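You operate a simulated robot arm through the tools that you are given. There is no shell and no other tool. Be economical: measure what you need, move in short steps, check, and stop when the job is done.

The job below is to be done with a simulated robot arm. You get a single attempt, and the scene is never put back.

TASK
Run warm water to the bowl's line, add two pumps of soap and wet the sponge in the suds.
Fine: tap off, sponge back where it lay.

It is judged by the outcome, as a careful person would: the job done as asked, and still so three seconds after it is handed in. It fails if anything else is knocked over, pushed out of place, dropped, spilled or broken.

THE ROBOT
A 6-joint arm with a two-finger parallel gripper, fixed in place. Base frame: the origin is at the foot of the arm, x ahead of it, y to its left, z up; the work surface is at about z = 79.6. Readings come in cm, rad, newtons and seconds.
With the tool pointing down near the work surface it reaches from about 18 to 84 cm from the base axis. Its first joint turns from -2.897 to 2.897 rad. Payload 3.91 kg.
Tool frame: the origin (TCP) lies between the finger pads and is the grasp point; the fingertips stand 3 cm ahead of it; z points along the fingers, y is the line along which they close. Largest opening 11 cm; finger width 2, thickness 1; the body of the gripper, 4.8 by 11.2 cm, starts 5.5 cm behind the TCP.
Orientation is that of the tool frame in the base frame, as a unit quaternion [x, y, z, w]. With the fingers straight down and closing along the base's y, the tool's x points along the base's -x, its y along +y and its z along -z.

THE INTERFACE
- The arm moves only by the tool servo_tool. Its argument "targets" is a list of rows, each a list of 3 entries, a list of its own where there are three numbers: the shift along the tool's x, y, z in units of 100 mm (1.0 is 100 mm), then the turn, a rotation vector about the tool's x, y, z in units of 45 degrees (1.0 is 45 degrees), then the gripper command, from -1 (shut) to 1 (fully open), values between in proportion. In form: [[[dx, dy, dz], [wx, wy, wz], grip], ...]. A call has 1 to 10 rows; each row is the pose to reach, as a shift and turn from the pose commanded when the call began, along the tool's axes at that moment. A call with a number of a shift or a turn outside -1 to 1 is refused whole. Rows are played at 5 a second. More than 5 cm and 0.15 rad between two rows, or a gripper value outside its range, and nothing of the call is played. A pose out of reach is approached as far as the arm can. The call stops where the force on the tool passes 70 N (or 10 N more than at its start, if that is more) or the arm is blocked; 0.2 s more then pass. The fingers move at their own pace (about 10.8 cm/s each) and stop on an object; they squeeze with about 45 N. The grip force told is the motor's: it shows also when the fingers shut on nothing. Time passes only in rows, and 0.2 s behind the last, so rows that repeat a pose let the fingers close. It gives the time, the measured TCP pose, the force on the tool (base axes), the opening and the grip force at its end, in the units of the frame above (readings bear some noise), with the torque about the TCP (base axes, N m) and any sound that the robot's microphone picked up.
- Cameras (640 x 400 px; columns grow to the right, rows downward): "scene" is fixed at [21.98, -64.82, 151.79]; the picture's right is [0.93, -0.36, 0.00], its down [-0.18, -0.48, -0.86] and it looks along [0.31, 0.80, -0.51] (base axes); focal length 315 px, centre (320, 200). "wrist" rides on the gripper at [7.7, 0.7, -11.4] in the tool frame; the picture's right is [-0.09, 1.00, 0.00], its down [-0.80, -0.07, -0.59] and it looks along [-0.59, -0.05, 0.80] (tool axes); focal length 270 px, centre (320, 200). There is no depth. A picture from a camera that has moved, and an enlarged one, comes with that camera's place and axes in the base frame and with its lens.
- snapshot(camera): a new picture of that camera. No time passes.
- raise_lower(by): slides the trunk up (or, below 0, down) by that many cm; the arm rides with it, the base frame stays. It gives what a move gives, with no picture.
- close_up(camera, box): a new picture of the part [left, top, right, bottom] of that camera's present view, enlarged. No time passes.
- job_done(): hands the job in; it is judged then, once.

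Work in short steps. Places have to be worked out from the pictures, the camera data and where the tool is seen: move nearer, look again, correct. Check each grasp and each placing, and mend what went wrong. You have 120 turns and 84 pictures in all, those below and enlarged ones among them. Open the gripper and draw the arm clear of the work before you hand the job in, unless the task says otherwise; then end with one line.

The tools are called after ">>>" as name(argument=value, ...) on one line, values as JSON. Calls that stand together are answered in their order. servo_tool: Moves the arm, as the interface text tells. Its arguments: {"type":"object","properties":{"targets":{"type":"array","items":{"type":"array"}}},"required":["targets"]} The other tools are called the same way: raise_lower (by) slides the trunk up or down; snapshot (camera) takes a picture; close_up (camera, box) takes an enlarged picture of a part of a camera's view; job_done () hands the job in.

At the start:

```text
time_s: 0.0
ee_pos: [35.72, 0.59, 132.21]
ee_rot: [0.0, 1.0, 0.0, 0.0]
wrist_force: [0.9, 0.3, 0.1]
torque: [0.04, 0.0, 0.01]
width: 11.01
gripper_force: 0.0
trunk travel left (down, up): [-47.5, 6.5]
```

scene: 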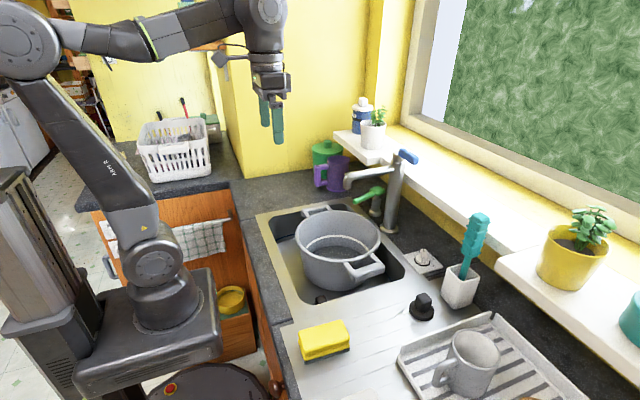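
wrist: 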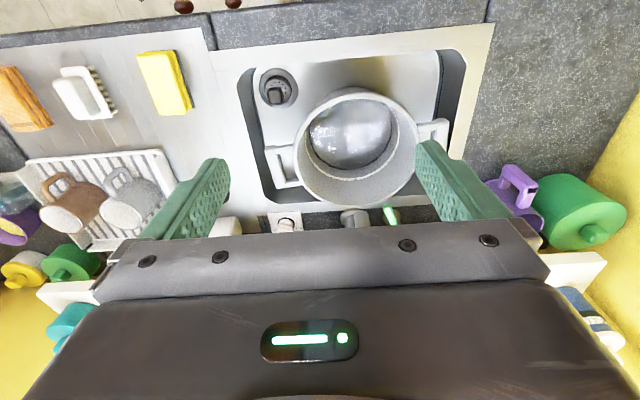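

I start by looking closer at the tap, the bowl, the soap dispenser and the sponge.

>>> close_up(camera="scene", box=[280, 130, 440, 230])

>>> close_up(camera="scene", box=[280, 200, 520, 350])

>>> close_up(camera="wrist", box=[220, 60, 500, 235])

```text
4.00 times, centred on (360, 180) of scene
camera zoom: at [21.98, -64.82, 151.79], right [0.93, -0.36, 0.0], down [-0.18, -0.48, -0.86], along [0.31, 0.8, -0.51], focal length 1261 px, centre (160, 280)
```

zoom: 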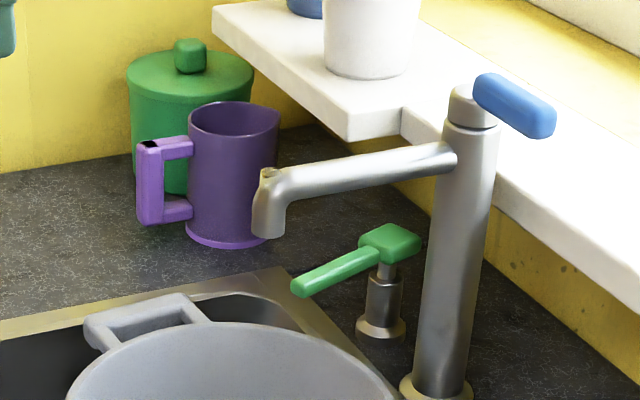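

```text
2.67 times, centred on (400, 275) of scene
camera zoom: at [21.98, -64.82, 151.79], right [0.93, -0.36, 0.0], down [-0.18, -0.48, -0.86], along [0.31, 0.8, -0.51], focal length 840 px, centre (107, 0)
```

zoom: 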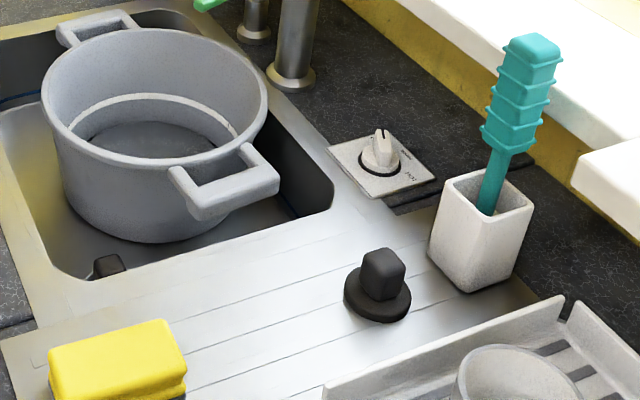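

```text
2.29 times, centred on (360, 148) of wrist
camera zoom: at [28.13, 1.2, 143.57], right [0.09, 1.0, 0.0], down [0.8, -0.07, 0.59], along [0.59, -0.05, -0.8], focal length 618 px, centre (229, 320)
```

zoom: 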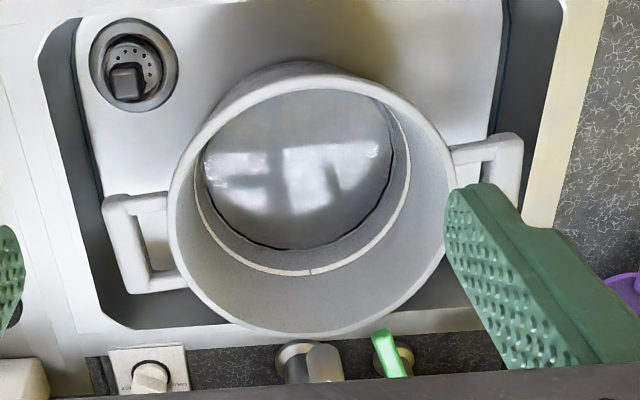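

The plate by the sink carries a dial with labels, so I zoom in on it, the tap's lever and the sponge.

>>> close_up(camera="scene", box=[398, 240, 446, 280])

>>> close_up(camera="scene", box=[335, 140, 431, 200])

>>> close_up(camera="wrist", box=[250, 190, 410, 240])

>>> close_up(camera="wrist", box=[60, 20, 220, 120])

```text
10.00 times, centred on (422, 260) of scene
camera zoom: at [21.98, -64.82, 151.79], right [0.93, -0.36, 0.0], down [-0.18, -0.48, -0.86], along [0.31, 0.8, -0.51], focal length 3152 px, centre (-700, -400)
```

zoom: 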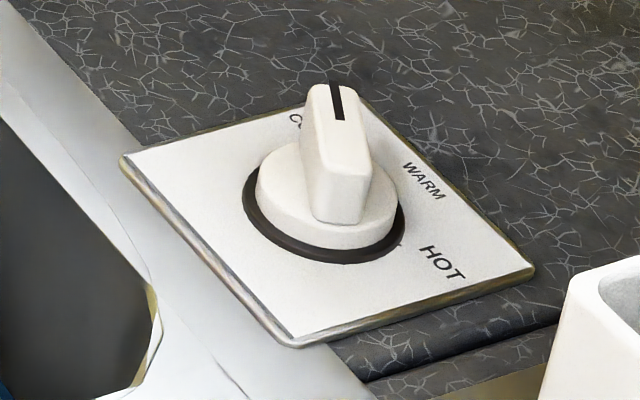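

```text
6.67 times, centred on (383, 170) of scene
camera zoom: at [21.98, -64.82, 151.79], right [0.93, -0.36, 0.0], down [-0.18, -0.48, -0.86], along [0.31, 0.8, -0.51], focal length 2101 px, centre (-100, 400)
```

zoom: 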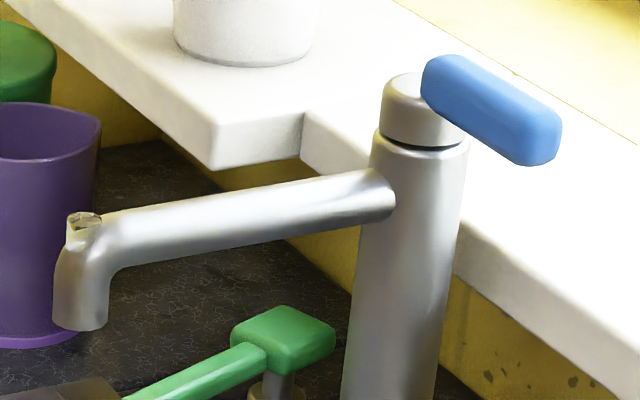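

```text
4.00 times, centred on (330, 215) of wrist
camera zoom: at [28.13, 1.2, 143.57], right [0.09, 1.0, 0.0], down [0.8, -0.07, 0.59], along [0.59, -0.05, -0.8], focal length 1081 px, centre (280, 140)
```

zoom: 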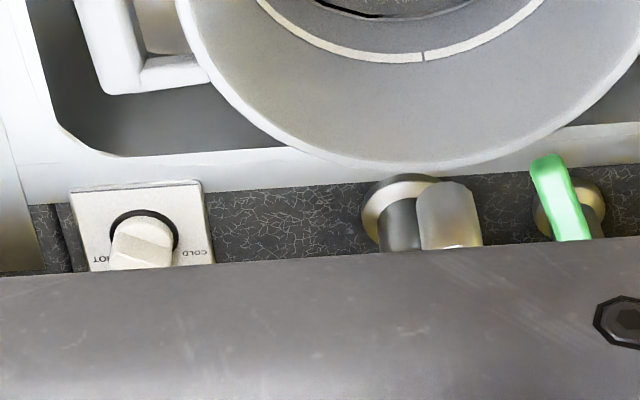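

```text
4.00 times, centred on (140, 70) of wrist
camera zoom: at [28.13, 1.2, 143.57], right [0.09, 1.0, 0.0], down [0.8, -0.07, 0.59], along [0.59, -0.05, -0.8], focal length 1081 px, centre (1040, 720)
```

zoom: 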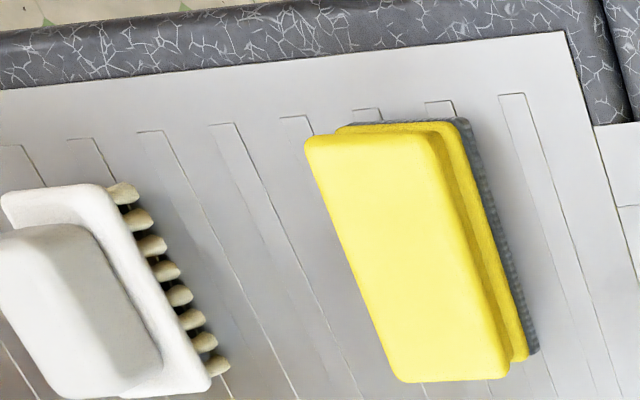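

Triangulating dial and sponge in both cameras puts the drainboard at z≈90. I tilt the tool forward so the wrist camera sees the tap, dial and soap pump.

>>> servo_tool(targets=[[[0, 0, 0], [0, -0.18, 0], 1], [[0, 0, 0], [0, -0.36, 0], 1], [[0, 0, 0], [0, -0.54, 0], 1], [[0, 0, 0], [0, -0.72, 0], 1]])

>>> snapshot(camera="wrist")

```text
time_s: 1.0
ee_pos: [35.51, 1.03, 131.44]
ee_rot: [-0.009, 0.962, -0.001, 0.271]
wrist_force: [-0.6, 0.0, 0.7]
torque: [0.06, -0.07, 0.05]
width: 11.02
gripper_force: 0.1
trunk travel left (down, up): [-47.5, 6.5]
```

```text
74 pictures are left
camera wrist: at [23.08, 1.47, 137.22], right [0.06, 1.0, 0.04], down [0.37, -0.06, 0.93], along [0.93, -0.04, -0.38], focal length 270 px, centre (320, 200)
```

wrist: 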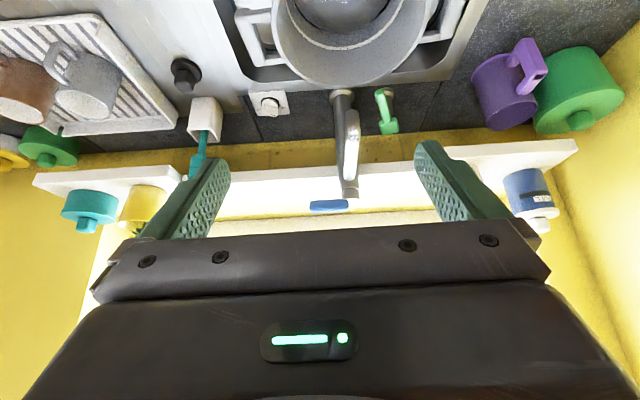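

Now the tap, pump and dial are in view (upside down); I enlarge them.

>>> close_up(camera="wrist", box=[230, 60, 422, 220])

>>> close_up(camera="wrist", box=[238, 84, 302, 124])

```text
2.50 times, centred on (326, 140) of wrist
camera zoom: at [23.08, 1.47, 137.22], right [0.06, 1.0, 0.04], down [0.37, -0.06, 0.93], along [0.93, -0.04, -0.38], focal length 676 px, centre (305, 350)
```

zoom: 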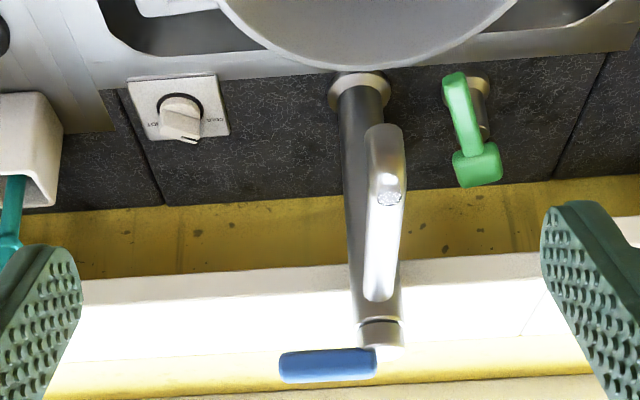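

```text
10.00 times, centred on (270, 104) of wrist
camera zoom: at [23.08, 1.47, 137.22], right [0.06, 1.0, 0.04], down [0.37, -0.06, 0.93], along [0.93, -0.04, -0.38], focal length 2703 px, centre (820, 1160)
```

zoom: 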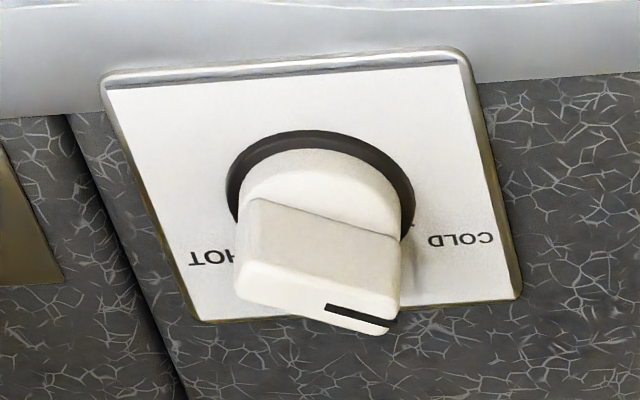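

Triangulated: dial (74.1, −11.7, base 90.4, pointer on COLD, bar about 62° from +x), lever (73, −2.5…4.5, 118), spout tip (57.5, 5.6, 109), pump head (74, 15.4, 100), bowl centre ≈(56, 7). First I set the tool upright again.

>>> servo_tool(targets=[[[0, 0, 0], [0, 0.18, 0], 0.2], [[0, 0, 0], [0, 0.36, 0], 0.2], [[0, 0, 0], [0, 0.54, 0], 0], [[0, 0, 0], [0, 0.72, 0], 0]])

```text
time_s: 2.0
ee_pos: [35.78, 0.56, 132.2]
ee_rot: [-0.001, 1.0, 0.0, 0.001]
wrist_force: [-0.6, 0.4, -0.4]
torque: [0.0, -0.01, 0.03]
width: 5.51
gripper_force: 0.0
trunk travel left (down, up): [-47.5, 6.5]
```

Upright confirmed. I move forward and right in 10 cm calls at this height.

>>> servo_tool(targets=[[[-0.33, -0.2, 0], [0, 0, 0], 0], [[-0.66, -0.4, 0], [0, 0, 0], 0], [[-1, -0.6, 0], [0, 0, 0], 0]])

>>> servo_tool(targets=[[[-0.33, -0.2, 0], [0, 0, 0], 0], [[-0.66, -0.4, 0], [0, 0, 0], 0], [[-1, -0.63, 0], [0, 0, 0], 0]])

>>> servo_tool(targets=[[[-0.33, 0, 0], [0, 0, 0], 0], [[-0.66, 0, 0], [0, 0, 0], 0], [[-1, 0, 0], [0, 0, 0], 0]])

>>> servo_tool(targets=[[[-0.2, 0, 0], [0, 0, -0.18], 0], [[-0.4, 0, 0], [0, 0, -0.36], 0], [[-0.4, 0, 0], [0, 0, -0.54], 0], [[-0.4, 0, 0], [0, 0, -0.72], 0], [[-0.4, 0, 0], [0, 0, -0.9], 0]])

>>> servo_tool(targets=[[[0, 0, 0], [0, 0, -0.18], 0], [[0, 0, 0], [0, 0, -0.36], 0], [[0, 0, 0], [0, 0, -0.47], 0]])

>>> snapshot(camera="wrist")

>>> snapshot(camera="scene")

```text
time_s: 2.8
ee_pos: [46.16, -5.48, 131.89]
ee_rot: [0.0, 1.0, 0.0, -0.001]
wrist_force: [-0.3, -0.4, 0.3]
torque: [-0.04, -0.03, 0.01]
width: 5.48
gripper_force: 0.2
trunk travel left (down, up): [-47.5, 6.5]
```

```text
time_s: 3.6
ee_pos: [56.06, -11.89, 131.67]
ee_rot: [0.001, 1.0, 0.001, 0.0]
wrist_force: [0.3, -0.4, 0.0]
torque: [0.03, 0.02, -0.01]
width: 5.51
gripper_force: 0.1
trunk travel left (down, up): [-47.5, 6.5]
```

```text
time_s: 4.4
ee_pos: [65.42, -11.48, 131.54]
ee_rot: [0.0, 1.0, -0.001, 0.002]
wrist_force: [-0.4, -0.9, 0.5]
torque: [-0.04, -0.02, -0.06]
width: 5.51
gripper_force: 0.1
out of reach, approached as far as the arm can: row 3
trunk travel left (down, up): [-47.5, 6.5]
```

```text
time_s: 5.6
ee_pos: [67.68, -11.45, 129.6]
ee_rot: [-0.346, 0.938, -0.001, 0.001]
wrist_force: [0.2, -0.1, -0.5]
torque: [-0.01, 0.01, -0.03]
width: 5.5
gripper_force: 0.0
out of reach, approached as far as the arm can: row 1, 2, 3, 4, 5
trunk travel left (down, up): [-47.5, 6.5]
```

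```text
time_s: 6.4
ee_pos: [67.64, -11.36, 129.54]
ee_rot: [-0.512, 0.859, 0.0, 0.001]
wrist_force: [0.3, 0.2, -0.1]
torque: [0.01, 0.03, 0.02]
width: 5.51
gripper_force: 0.1
trunk travel left (down, up): [-47.5, 6.5]
```

```text
71 pictures are left
camera wrist: at [63.49, -17.9, 140.99], right [-0.84, 0.55, 0.0], down [0.44, 0.67, 0.59], along [0.33, 0.5, -0.8], focal length 270 px, centre (320, 200)
```

wrist: 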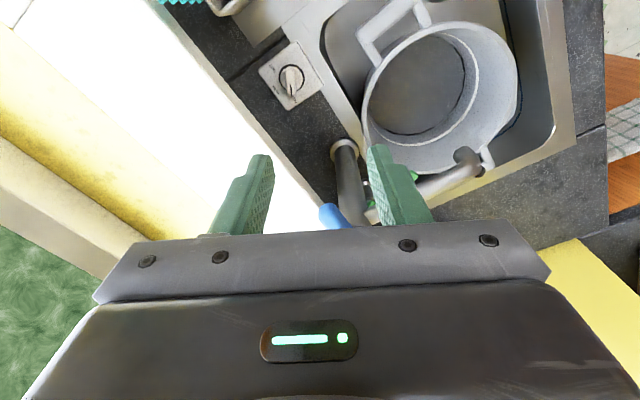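

```text
70 pictures are left
```

scene: 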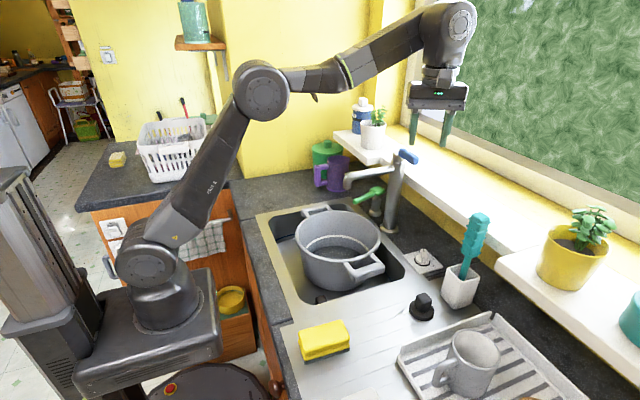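

Reach limits at this height; I lower the trunk 25 cm, which stays clear of the lever (about 4 cm beside it), and then check.

>>> raise_lower(by=-25)

>>> snapshot(camera="wrist")

>>> snapshot(camera="scene")

```text
time_s: 9.0
ee_pos: [67.63, -11.35, 104.52]
ee_rot: [-0.512, 0.859, -0.001, 0.0]
wrist_force: [0.0, -0.6, 0.3]
torque: [-0.05, -0.02, -0.03]
width: 5.49
gripper_force: 0.1
trunk travel left (down, up): [-22.5, 31.5]
```

```text
69 pictures are left
camera wrist: at [63.48, -17.9, 116.0], right [-0.83, 0.55, 0.0], down [0.44, 0.67, 0.59], along [0.33, 0.5, -0.8], focal length 270 px, centre (320, 200)
```

wrist: 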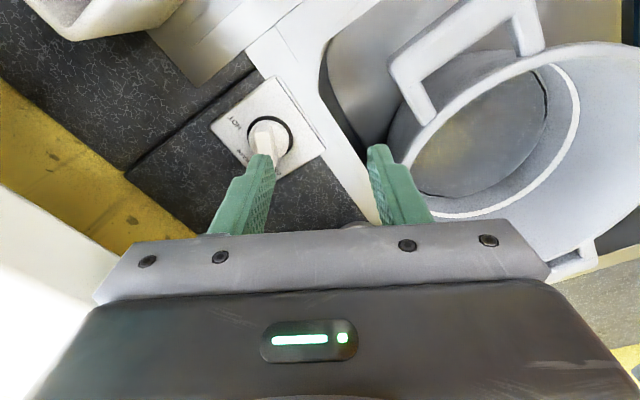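

```text
68 pictures are left
```

scene: 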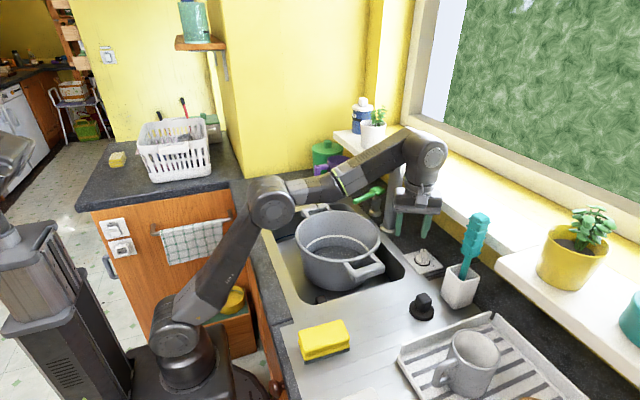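

The forearm is close to the tap lever, so I check the clearance before moving forward.

>>> close_up(camera="scene", box=[310, 110, 470, 210])

```text
4.00 times, centred on (390, 160) of scene
camera zoom: at [21.98, -64.82, 151.79], right [0.93, -0.36, 0.0], down [-0.18, -0.48, -0.86], along [0.31, 0.8, -0.51], focal length 1261 px, centre (40, 360)
```

zoom: 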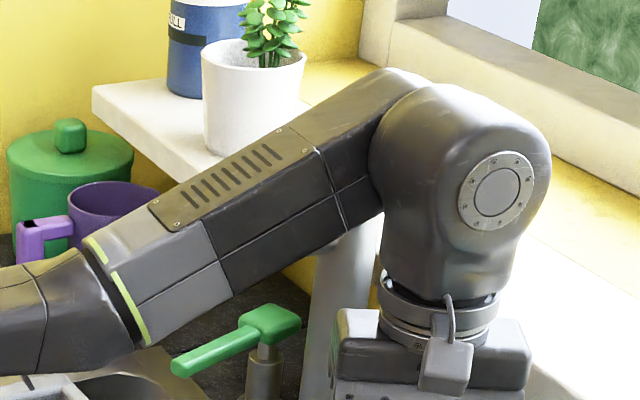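

The forearm sits offset toward +y, so it would come close to the lever over the dial. I'll lean the hand 15° away from the tap and use about 30° of yaw; closing the pads on the bar will square it, and then I turn the rest.

>>> servo_tool(targets=[[[0, 0, 0], [0, 0, 0.18], 0], [[0, 0, 0], [0, 0, 0.36], 0], [[0, 0, 0], [0, 0, 0.54], 0], [[0, 0, 0], [0, 0, 0.71], 0]])

>>> servo_tool(targets=[[[0, 0, 0], [-0.145, -0.081, 0], 0], [[0, 0, 0], [-0.29, -0.163, 0], 0], [[0, 0, 0], [-0.29, -0.163, 0], 0]])

>>> snapshot(camera="wrist")

>>> close_up(camera="scene", box=[310, 100, 502, 300])

```text
time_s: 10.0
ee_pos: [67.73, -11.45, 104.5]
ee_rot: [-0.255, 0.967, 0.0, 0.0]
wrist_force: [0.3, -0.5, -0.8]
torque: [-0.05, 0.02, -0.03]
width: 5.5
gripper_force: 0.0
trunk travel left (down, up): [-22.5, 31.5]
```

```text
time_s: 10.8
ee_pos: [66.82, -10.99, 103.35]
ee_rot: [-0.254, 0.958, 0.126, 0.036]
wrist_force: [0.4, -0.4, -0.7]
torque: [0.0, 0.02, -0.01]
width: 5.51
gripper_force: 0.1
out of reach, approached as far as the arm can: row 1, 2, 3
trunk travel left (down, up): [-22.5, 31.5]
```

```text
66 pictures are left
camera wrist: at [59.8, -17.17, 113.58], right [-0.42, 0.88, 0.23], down [0.73, 0.17, 0.66], along [0.54, 0.45, -0.71], focal length 270 px, centre (320, 200)
```

wrist: 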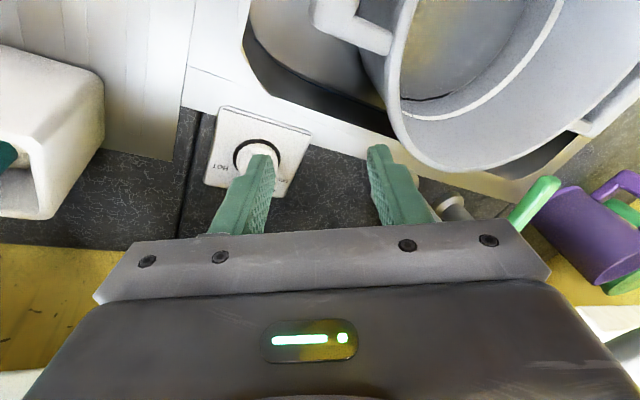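

```text
2.00 times, centred on (406, 200) of scene
camera zoom: at [21.98, -64.82, 151.79], right [0.93, -0.36, 0.0], down [-0.18, -0.48, -0.86], along [0.31, 0.8, -0.51], focal length 630 px, centre (148, 200)
```

zoom: 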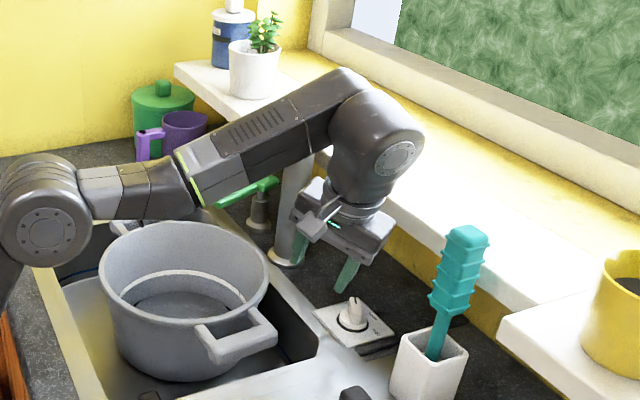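

The pose is out of reach at this trunk height; the arm reaches farther when it works low, so I raise the trunk 15 cm and then move down with the arm.

>>> raise_lower(by=15)

```text
time_s: 12.5
ee_pos: [66.85, -10.98, 118.38]
ee_rot: [-0.254, 0.958, 0.125, 0.036]
wrist_force: [0.1, 0.3, -0.3]
torque: [0.05, 0.03, 0.02]
width: 5.52
gripper_force: 0.0
trunk travel left (down, up): [-37.5, 16.5]
```

>>> servo_tool(targets=[[[-0.05, -0.15, 0.33], [0, 0, 0], 0], [[-0.1, -0.3, 0.67], [0, 0, 0], 0], [[-0.14, -0.46, 1.0], [0, 0, 0], 0]])

>>> snapshot(camera="wrist")

>>> close_up(camera="scene", box=[310, 100, 502, 300])

```text
time_s: 13.3
ee_pos: [70.55, -11.81, 108.13]
ee_rot: [-0.253, 0.959, 0.125, 0.036]
wrist_force: [1.4, 0.1, 0.0]
torque: [0.0, 0.02, -0.01]
width: 5.51
gripper_force: 0.1
trunk travel left (down, up): [-37.5, 16.5]
```

```text
64 pictures are left
camera wrist: at [63.39, -17.96, 118.18], right [-0.42, 0.88, 0.23], down [0.73, 0.17, 0.66], along [0.54, 0.45, -0.71], focal length 270 px, centre (320, 200)
```

wrist: 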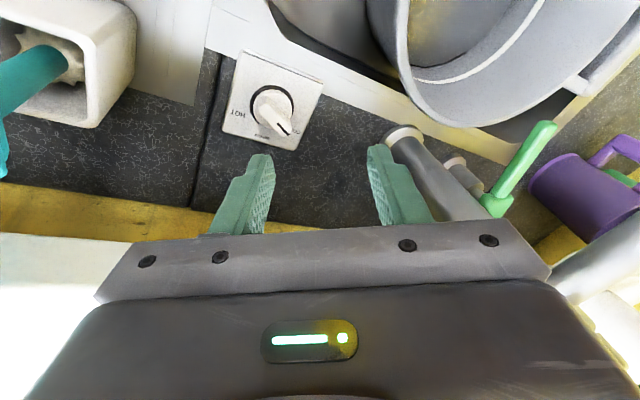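

```text
2.00 times, centred on (406, 200) of scene
camera zoom: at [21.98, -64.82, 151.79], right [0.93, -0.36, 0.0], down [-0.18, -0.48, -0.86], along [0.31, 0.8, -0.51], focal length 630 px, centre (148, 200)
```

zoom: 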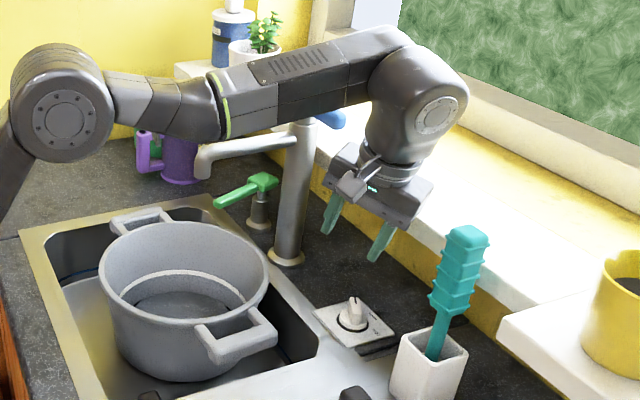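

The dial is now clearly seen ahead, at (73.7, −11.8). I go down to hover just above the knob.

>>> servo_tool(targets=[[[-0.04, -0.14, 0.33], [0, 0, 0], 0], [[-0.08, -0.28, 0.67], [0, 0, 0], 0], [[-0.12, -0.41, 1.0], [0, 0, 0], 0]])

>>> snapshot(camera="wrist")

>>> close_up(camera="scene", box=[310, 100, 502, 300])

```text
time_s: 14.1
ee_pos: [72.25, -12.19, 99.91]
ee_rot: [-0.253, 0.959, 0.123, 0.036]
wrist_force: [-61.1, 9.6, 2.6]
torque: [-0.94, -4.54, -2.97]
width: 5.49
gripper_force: 0.0
trunk travel left (down, up): [-37.5, 16.5]
stopped in row 3: the force on the tool passed its limit at 88 N (the readings are from after the stop); the commanded pose is now the measured one
```

```text
62 pictures are left
camera wrist: at [65.13, -18.3, 110.02], right [-0.41, 0.88, 0.23], down [0.73, 0.17, 0.66], along [0.55, 0.44, -0.71], focal length 270 px, centre (320, 200)
```

wrist: 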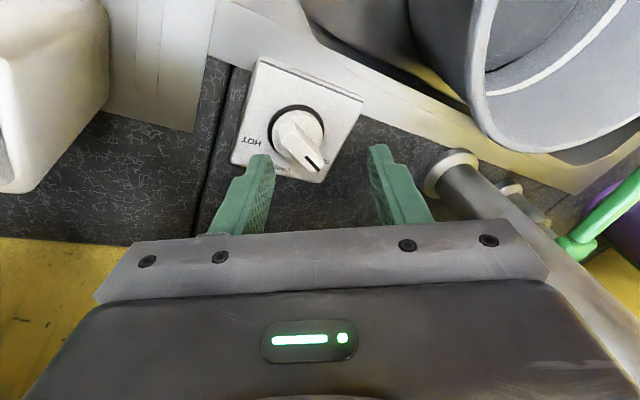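

```text
2.00 times, centred on (406, 200) of scene
camera zoom: at [21.98, -64.82, 151.79], right [0.93, -0.36, 0.0], down [-0.18, -0.48, -0.86], along [0.31, 0.8, -0.51], focal length 630 px, centre (148, 200)
```

zoom: 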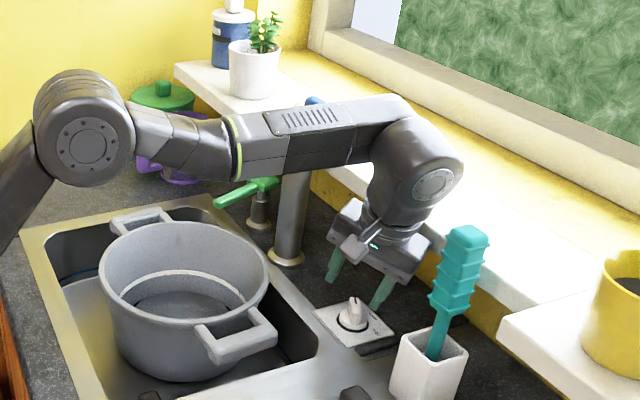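

The gripper's body corner touched the window sill's edge (contact works out at x≈77, z≈107; nothing moved). I back off and lean the hand backward 25° instead, so the body stays clear of the sill.

>>> servo_tool(targets=[[[0.31, 0.265, -0.29], [0, 0, 0], 0], [[0.31, 0.265, -0.29], [0.1, -0.098, -0.036], 0], [[0.31, 0.265, -0.29], [0.2, -0.195, -0.072], 0], [[0.31, 0.265, -0.29], [0.3, -0.293, -0.108], 0], [[0.31, 0.265, -0.29], [0.4, -0.39, -0.144], 0], [[0.31, 0.265, -0.29], [0.4, -0.39, -0.144], 0]])

>>> snapshot(camera="wrist")

>>> close_up(camera="scene", box=[310, 100, 502, 300])

```text
time_s: 15.5
ee_pos: [69.01, -12.21, 102.25]
ee_rot: [-0.276, 0.934, 0.006, 0.228]
wrist_force: [1.2, 0.0, -0.4]
torque: [0.02, -0.02, 0.03]
width: 5.49
gripper_force: 0.1
trunk travel left (down, up): [-37.5, 16.5]
```

```text
60 pictures are left
camera wrist: at [58.16, -17.26, 109.15], right [-0.45, 0.89, -0.08], down [0.38, 0.27, 0.88], along [0.81, 0.37, -0.46], focal length 270 px, centre (320, 200)
```

wrist: 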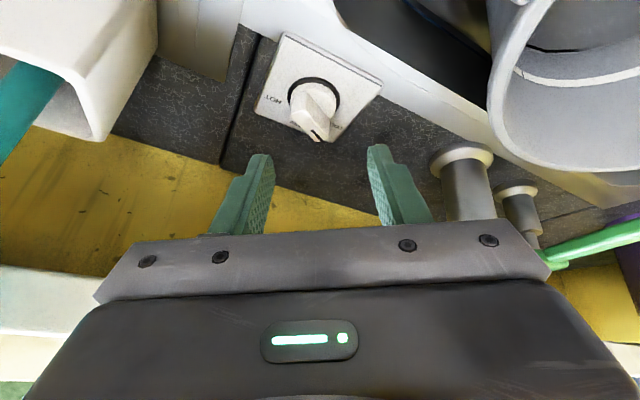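

```text
2.00 times, centred on (406, 200) of scene
camera zoom: at [21.98, -64.82, 151.79], right [0.93, -0.36, 0.0], down [-0.18, -0.48, -0.86], along [0.31, 0.8, -0.51], focal length 630 px, centre (148, 200)
```

zoom: 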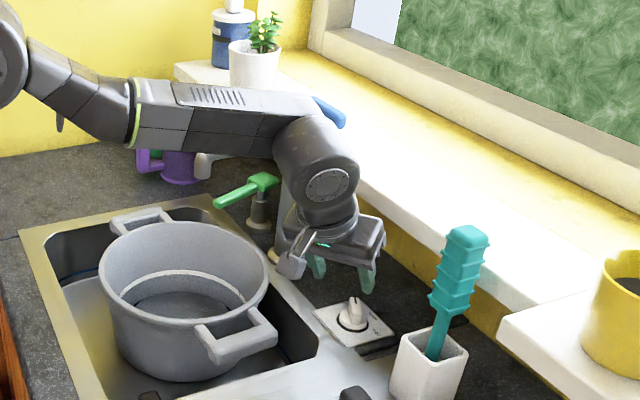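

Clearance is now good and the knob lies between the fingers along the tool axis. I advance about 5 cm and look.

>>> servo_tool(targets=[[[0.01, -0.03, 0.3], [0, 0, 0], 0], [[0.02, -0.05, 0.55], [0, 0, 0], 0]])

>>> snapshot(camera="wrist")

>>> close_up(camera="scene", box=[350, 160, 510, 290])

```text
time_s: 16.1
ee_pos: [71.39, -12.01, 97.24]
ee_rot: [-0.276, 0.934, 0.007, 0.228]
wrist_force: [0.9, -0.1, 0.5]
torque: [-0.03, -0.01, -0.01]
width: 5.48
gripper_force: 0.0
trunk travel left (down, up): [-37.5, 16.5]
```

```text
58 pictures are left
camera wrist: at [60.55, -17.09, 104.05], right [-0.45, 0.89, -0.07], down [0.38, 0.27, 0.88], along [0.81, 0.37, -0.46], focal length 270 px, centre (320, 200)
```

wrist: 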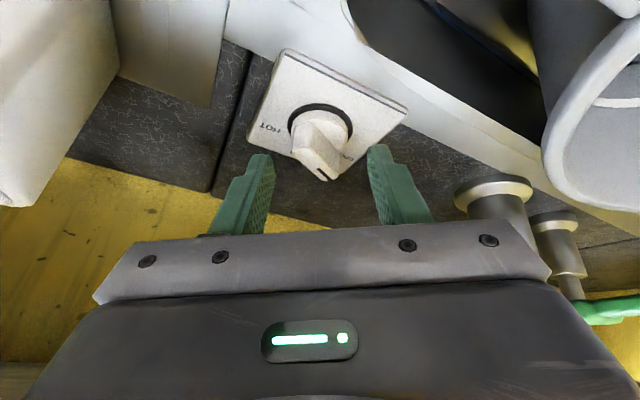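

```text
3.08 times, centred on (430, 225) of scene
camera zoom: at [21.98, -64.82, 151.79], right [0.93, -0.36, 0.0], down [-0.18, -0.48, -0.86], along [0.31, 0.8, -0.51], focal length 970 px, centre (-18, 123)
```

zoom: 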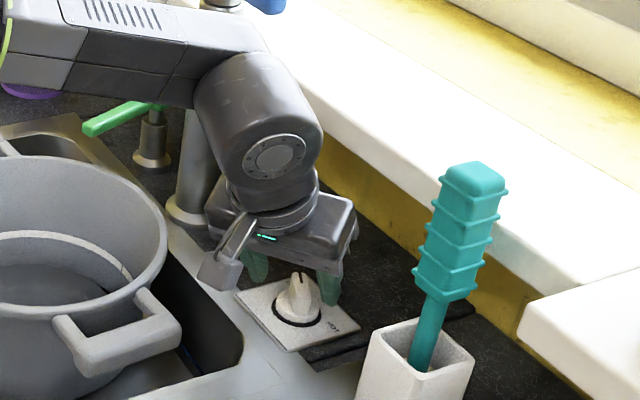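

Well aligned. I advance the last 2.8 cm and close on the knob.

>>> servo_tool(targets=[[[0.01, -0.02, 0.15], [0, 0, 0], 0], [[0.01, -0.03, 0.28], [0, 0, 0], 0]])

>>> close_up(camera="wrist", box=[200, 90, 460, 250])

```text
time_s: 16.7
ee_pos: [72.65, -12.11, 94.81]
ee_rot: [-0.276, 0.933, 0.006, 0.23]
wrist_force: [-6.0, -1.0, 8.5]
torque: [0.25, 0.28, 0.19]
width: 5.54
gripper_force: 0.0
trunk travel left (down, up): [-37.5, 16.5]
```

```text
2.46 times, centred on (330, 170) of wrist
camera zoom: at [61.75, -17.09, 101.63], right [-0.45, 0.89, -0.08], down [0.38, 0.27, 0.89], along [0.81, 0.37, -0.46], focal length 665 px, centre (295, 274)
```

zoom: 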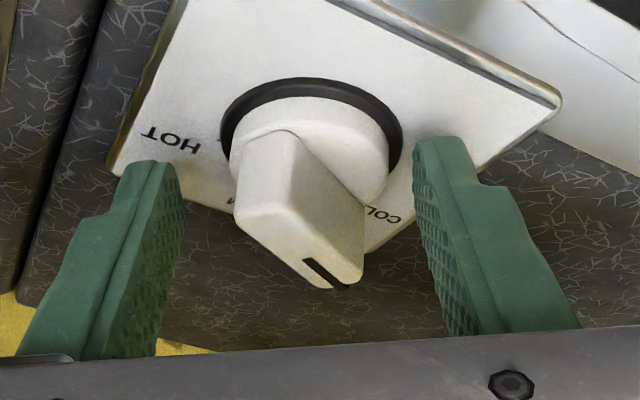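

A light 10 N contact of one fingertip on the plate; I back off 4 mm and close.

>>> servo_tool(targets=[[[0, 0.0, -0.04], [0, 0, 0], 0], [[0, 0, -0.04], [0, 0, 0], -0.5], [[0, 0, -0.04], [0, 0, 0], -0.8], [[0, 0, -0.04], [0, 0, 0], -1], [[0, 0, -0.04], [0, 0, 0], -1]])

>>> close_up(camera="wrist", box=[200, 90, 460, 250])

```text
time_s: 17.9
ee_pos: [72.54, -11.78, 94.82]
ee_rot: [-0.275, 0.934, 0.008, 0.226]
wrist_force: [-20.6, 27.7, -17.6]
torque: [1.41, 0.08, 0.31]
width: 3.67
gripper_force: 45.1
trunk travel left (down, up): [-37.5, 16.5]
```

```text
2.46 times, centred on (330, 170) of wrist
camera zoom: at [61.62, -16.82, 101.73], right [-0.45, 0.89, -0.07], down [0.39, 0.27, 0.88], along [0.8, 0.37, -0.47], focal length 665 px, centre (295, 274)
```

zoom: 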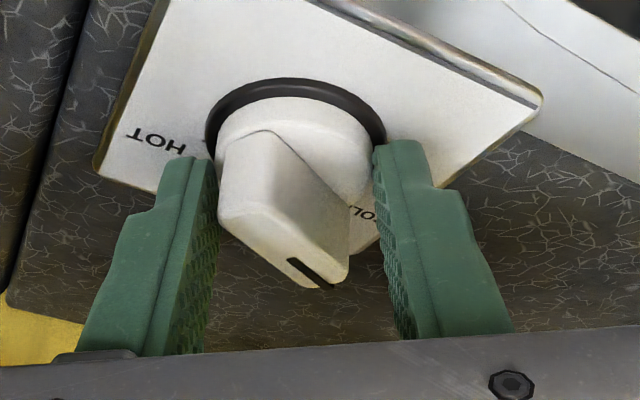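

The tips gripped the round knob base below the bar. I open, back off 1.4 cm and close on the bar itself.

>>> servo_tool(targets=[[[0, 0, 0], [0, 0, 0], -0.1], [[0, 0, 0], [0, 0, 0], 0], [[0, 0, -0.14], [0, 0, 0], 0]])

>>> close_up(camera="wrist", box=[200, 90, 460, 250])

>>> close_up(camera="scene", box=[390, 215, 470, 290])

```text
time_s: 18.7
ee_pos: [72.02, -12.24, 96.2]
ee_rot: [-0.276, 0.934, 0.006, 0.228]
wrist_force: [0.3, -0.7, 0.3]
torque: [0.03, 0.0, 0.04]
width: 5.51
gripper_force: 0.1
trunk travel left (down, up): [-37.5, 16.5]
```

```text
2.46 times, centred on (330, 170) of wrist
camera zoom: at [61.21, -17.28, 103.08], right [-0.45, 0.89, -0.08], down [0.38, 0.27, 0.88], along [0.81, 0.37, -0.46], focal length 665 px, centre (295, 274)
```

zoom: 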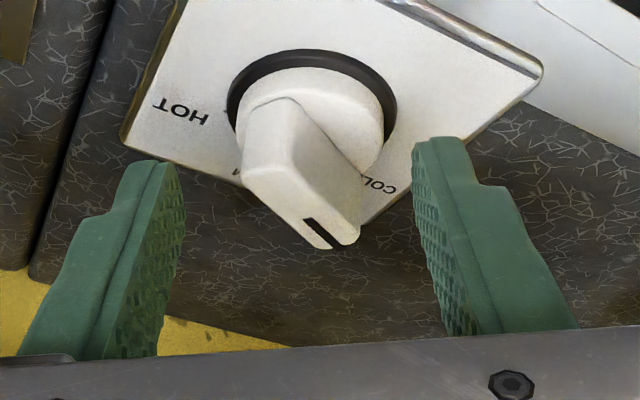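

```text
5.33 times, centred on (430, 252) of scene
camera zoom: at [21.98, -64.82, 151.79], right [0.93, -0.36, 0.0], down [-0.18, -0.48, -0.86], along [0.31, 0.8, -0.51], focal length 1681 px, centre (-267, -80)
```

zoom: 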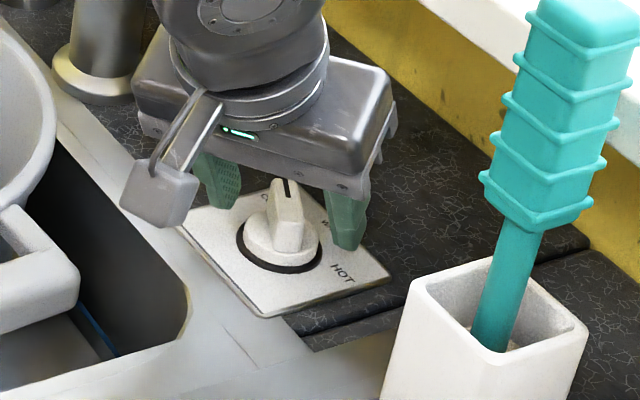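

The tips are now level with the bar. I nudge 5 mm forward and close.

>>> servo_tool(targets=[[[-0.05, 0.02, 0.01], [0, 0, 0], 0], [[-0.05, 0.02, 0.01], [0, 0, 0], -0.4], [[-0.05, 0.02, 0.01], [0, 0, 0], -0.7], [[-0.05, 0.02, 0.01], [0, 0, 0], -1], [[-0.05, 0.02, 0.01], [0, 0, 0], -1]])

>>> close_up(camera="wrist", box=[200, 90, 460, 250])

>>> close_up(camera="scene", box=[390, 215, 470, 290])

```text
time_s: 19.9
ee_pos: [72.37, -11.74, 96.41]
ee_rot: [-0.277, 0.934, 0.007, 0.228]
wrist_force: [0.9, -4.6, 3.0]
torque: [0.1, 0.57, -0.01]
width: 1.49
gripper_force: 44.5
trunk travel left (down, up): [-37.5, 16.5]
```

```text
2.46 times, centred on (330, 170) of wrist
camera zoom: at [61.47, -16.89, 103.25], right [-0.45, 0.89, -0.07], down [0.38, 0.27, 0.88], along [0.81, 0.37, -0.46], focal length 665 px, centre (295, 274)
```

zoom: 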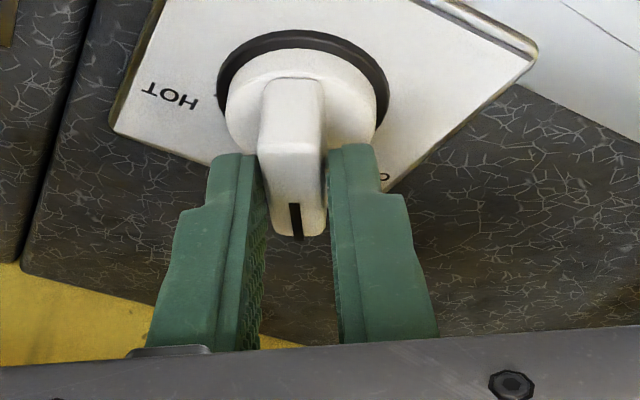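

```text
5.33 times, centred on (430, 252) of scene
camera zoom: at [21.98, -64.82, 151.79], right [0.93, -0.36, 0.0], down [-0.18, -0.48, -0.86], along [0.31, 0.8, -0.51], focal length 1681 px, centre (-267, -80)
```

zoom: 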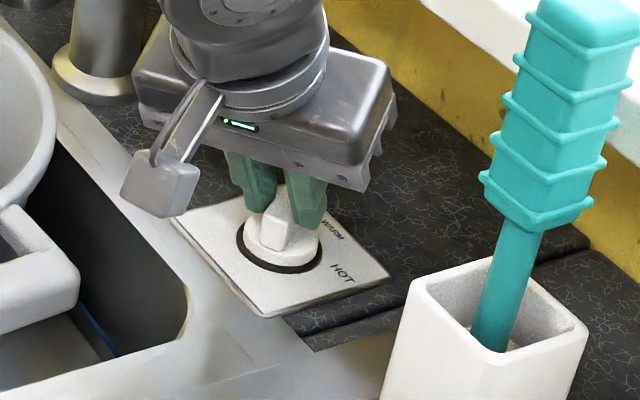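

Closing squared the bar by about 28°, to roughly 34° from +x. I'll open, back off, turn the hand to 0° yaw and close again, which squares the pointer to WARM.

>>> servo_tool(targets=[[[0, 0, 0], [0, 0, 0], -0.3], [[0, 0, 0], [0, 0, 0], 0], [[0, 0, -0.25], [0, 0, 0], 0], [[0, 0, -0.25], [0.014, 0.004, 0.15], 0], [[0, 0, -0.25], [0.028, 0.008, 0.3], 0], [[0, 0, -0.25], [0.043, 0.013, 0.45], 0], [[0, 0, -0.25], [0.058, 0.017, 0.6], 0], [[0, 0, -0.25], [0.072, 0.021, 0.74], 0], [[0, 0, -0.25], [0.072, 0.021, 0.74], 0]])

>>> snapshot(camera="wrist")

>>> close_up(camera="scene", box=[310, 100, 502, 300])

```text
time_s: 21.9
ee_pos: [71.25, -12.13, 98.7]
ee_rot: [0.01, 0.975, 0.044, 0.217]
wrist_force: [-0.4, 0.1, 0.3]
torque: [-0.02, -0.02, -0.01]
width: 5.5
gripper_force: 0.2
trunk travel left (down, up): [-37.5, 16.5]
```

```text
50 pictures are left
camera wrist: at [59.49, -12.18, 105.9], right [0.08, 0.99, 0.13], down [0.48, -0.15, 0.87], along [0.88, -0.01, -0.48], focal length 270 px, centre (320, 200)
```

wrist: 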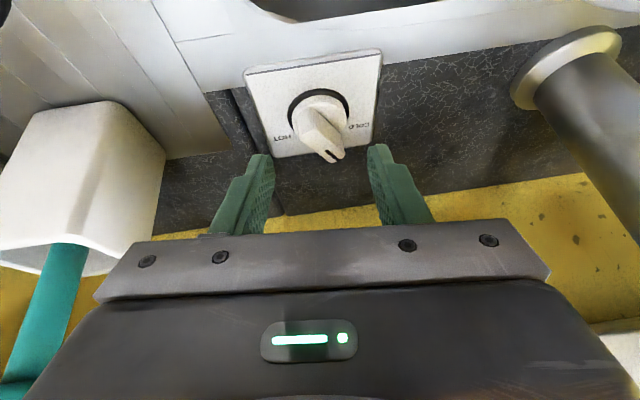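

```text
2.00 times, centred on (406, 200) of scene
camera zoom: at [21.98, -64.82, 151.79], right [0.93, -0.36, 0.0], down [-0.18, -0.48, -0.86], along [0.31, 0.8, -0.51], focal length 630 px, centre (148, 200)
```

zoom: 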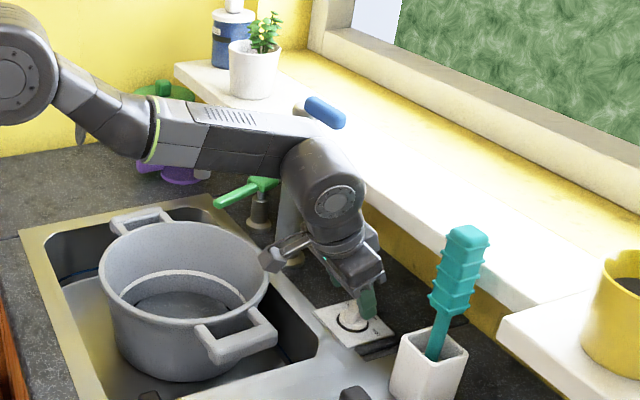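

The hand is straight and the knob is centred between the fingers. I advance 3 cm and close to square it.

>>> servo_tool(targets=[[[-0.01, 0.01, 0.15], [0, 0, 0], 0], [[-0.02, 0.02, 0.29], [0, 0, 0], 0], [[-0.02, 0.02, 0.29], [0, 0, 0], -0.4], [[-0.02, 0.02, 0.29], [0, 0, 0], -0.7], [[-0.02, 0.02, 0.29], [0, 0, 0], -1], [[-0.02, 0.02, 0.29], [0, 0, 0], -1]])

>>> close_up(camera="wrist", box=[200, 70, 460, 250])

```text
time_s: 23.3
ee_pos: [72.84, -11.61, 96.05]
ee_rot: [0.01, 0.975, 0.043, 0.216]
wrist_force: [1.7, 1.8, 0.4]
torque: [-0.67, -0.25, 0.07]
width: 1.5
gripper_force: 45.1
trunk travel left (down, up): [-37.5, 16.5]
```

```text
2.22 times, centred on (330, 160) of wrist
camera zoom: at [60.94, -11.76, 103.24], right [0.08, 0.99, 0.13], down [0.47, -0.15, 0.87], along [0.88, -0.01, -0.48], focal length 601 px, centre (298, 289)
```

zoom: 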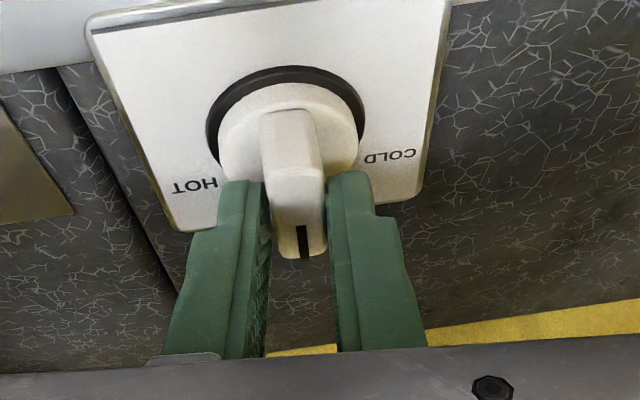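

The pointer is midway, at WARM. I release, back off and check the dial.

>>> servo_tool(targets=[[[0, 0, 0], [0, 0, 0], -0.3], [[0, 0, 0], [0, 0, 0], 0], [[0, 0, -0.4], [0, 0, 0], 0], [[0, 0, -0.8], [0, 0, 0], 0], [[0, 0, -1.0], [0, 0, 0], 0]])

>>> close_up(camera="scene", box=[350, 130, 510, 290])

>>> snapshot(camera="wrist")

```text
time_s: 24.5
ee_pos: [68.12, -12.41, 105.44]
ee_rot: [0.009, 0.975, 0.044, 0.216]
wrist_force: [-0.1, 0.6, 0.4]
torque: [0.02, 0.01, 0.0]
width: 5.48
gripper_force: 0.1
trunk travel left (down, up): [-37.5, 16.5]
```

```text
2.50 times, centred on (430, 210) of scene
camera zoom: at [21.98, -64.82, 151.79], right [0.93, -0.36, 0.0], down [-0.18, -0.48, -0.86], along [0.31, 0.8, -0.51], focal length 788 px, centre (45, 175)
```

zoom: 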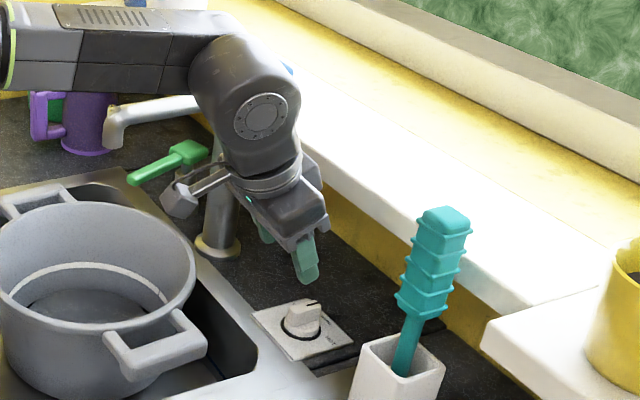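

```text
46 pictures are left
camera wrist: at [56.29, -12.52, 112.51], right [0.08, 0.99, 0.13], down [0.48, -0.15, 0.87], along [0.88, -0.01, -0.48], focal length 270 px, centre (320, 200)
```

wrist: 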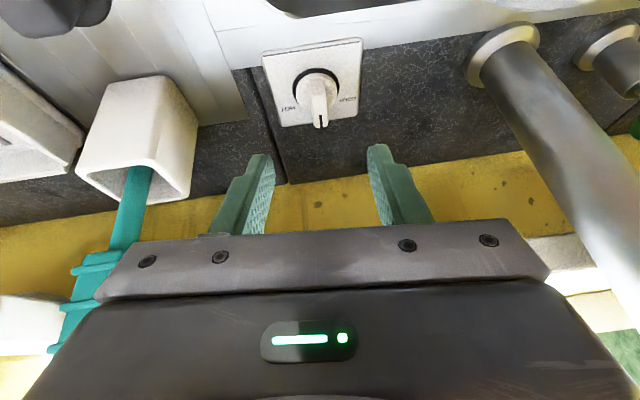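

The dial points at WARM. Next is the tap: I raise the trunk 16 cm to bring the camera level with the lever.

>>> raise_lower(by=16)

>>> snapshot(camera="wrist")

>>> close_up(camera="scene", box=[310, 60, 502, 200])

```text
time_s: 26.3
ee_pos: [68.17, -12.44, 121.26]
ee_rot: [0.009, 0.975, 0.044, 0.217]
wrist_force: [-0.4, 0.4, -0.3]
torque: [-0.02, 0.02, 0.0]
width: 5.5
gripper_force: 0.0
trunk travel left (down, up): [-53.5, 0.5]
```

```text
45 pictures are left
camera wrist: at [56.33, -12.52, 128.48], right [0.08, 0.99, 0.13], down [0.48, -0.15, 0.87], along [0.88, -0.01, -0.48], focal length 270 px, centre (320, 200)
```

wrist: 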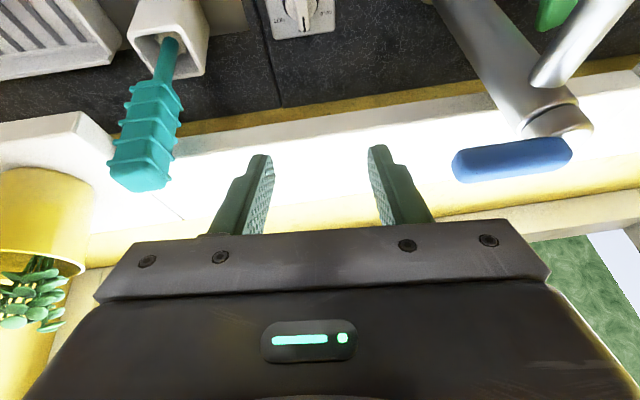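

```text
2.86 times, centred on (406, 130) of scene
camera zoom: at [21.98, -64.82, 151.79], right [0.93, -0.36, 0.0], down [-0.18, -0.48, -0.86], along [0.31, 0.8, -0.51], focal length 901 px, centre (74, 400)
```

zoom: 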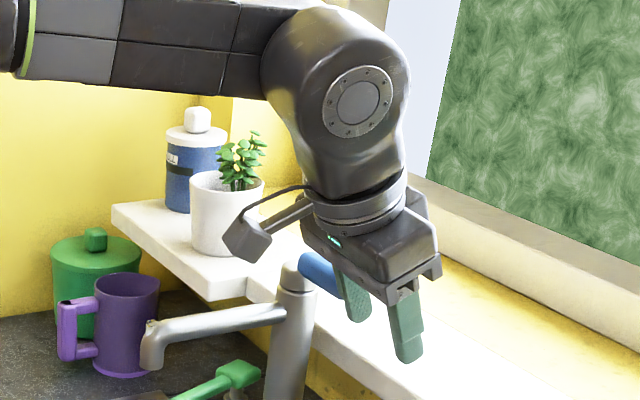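

The lever tip is at (73.3, −2.6, 118.3) and its root sits on the tap axis near y≈5. I turn the hand 90° at a safe spot, so that the fingers can straddle the lever along x and try it gently.

>>> servo_tool(targets=[[[0, 0, -0.3], [0, 0, 0], 0], [[0, 0, -0.3], [-0.008, 0.022, -0.17], 0], [[0, 0, -0.3], [-0.015, 0.044, -0.34], 0], [[0, 0, -0.3], [-0.023, 0.066, -0.51], 0], [[0, 0, -0.3], [-0.03, 0.087, -0.676], 0]])

>>> servo_tool(targets=[[[0, 0, 0], [-0.008, 0.022, -0.17], 0], [[0, 0, 0], [-0.015, 0.044, -0.34], 0], [[0, 0, 0], [-0.023, 0.066, -0.51], 0], [[0, 0, 0], [-0.03, 0.087, -0.676], 0]])

>>> servo_tool(targets=[[[0, 0, 0], [-0.008, 0.022, -0.17], 0], [[0, 0, 0], [-0.015, 0.044, -0.34], 0], [[0, 0, 0], [-0.023, 0.066, -0.51], 0], [[0, 0, 0], [-0.03, 0.087, -0.676], 0]])

>>> snapshot(camera="wrist")

```text
time_s: 27.5
ee_pos: [66.84, -12.65, 124.04]
ee_rot: [-0.252, 0.949, -0.003, 0.187]
wrist_force: [0.2, 0.2, -0.1]
torque: [-0.03, 0.0, 0.0]
width: 5.53
gripper_force: 0.1
trunk travel left (down, up): [-53.5, 0.5]
```

```text
time_s: 28.5
ee_pos: [66.85, -12.74, 124.11]
ee_rot: [-0.495, 0.856, -0.049, 0.144]
wrist_force: [-0.4, 0.1, 1.1]
torque: [0.0, -0.01, -0.01]
width: 5.51
gripper_force: 0.0
trunk travel left (down, up): [-53.5, 0.5]
```

```text
time_s: 29.5
ee_pos: [66.8, -12.69, 124.07]
ee_rot: [0.702, -0.701, 0.092, -0.091]
wrist_force: [-0.7, -0.4, 0.2]
torque: [0.0, -0.02, -0.02]
width: 5.48
gripper_force: 0.1
trunk travel left (down, up): [-53.5, 0.5]
```

```text
43 pictures are left
camera wrist: at [63.24, -20.45, 134.94], right [-0.96, 0.09, -0.26], down [-0.08, 0.8, 0.59], along [0.26, 0.59, -0.76], focal length 270 px, centre (320, 200)
```

wrist: 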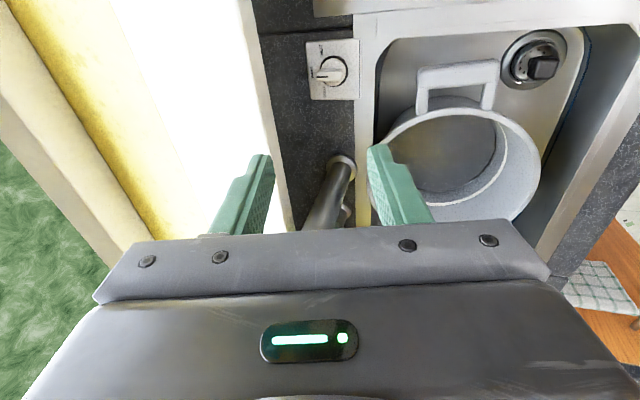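

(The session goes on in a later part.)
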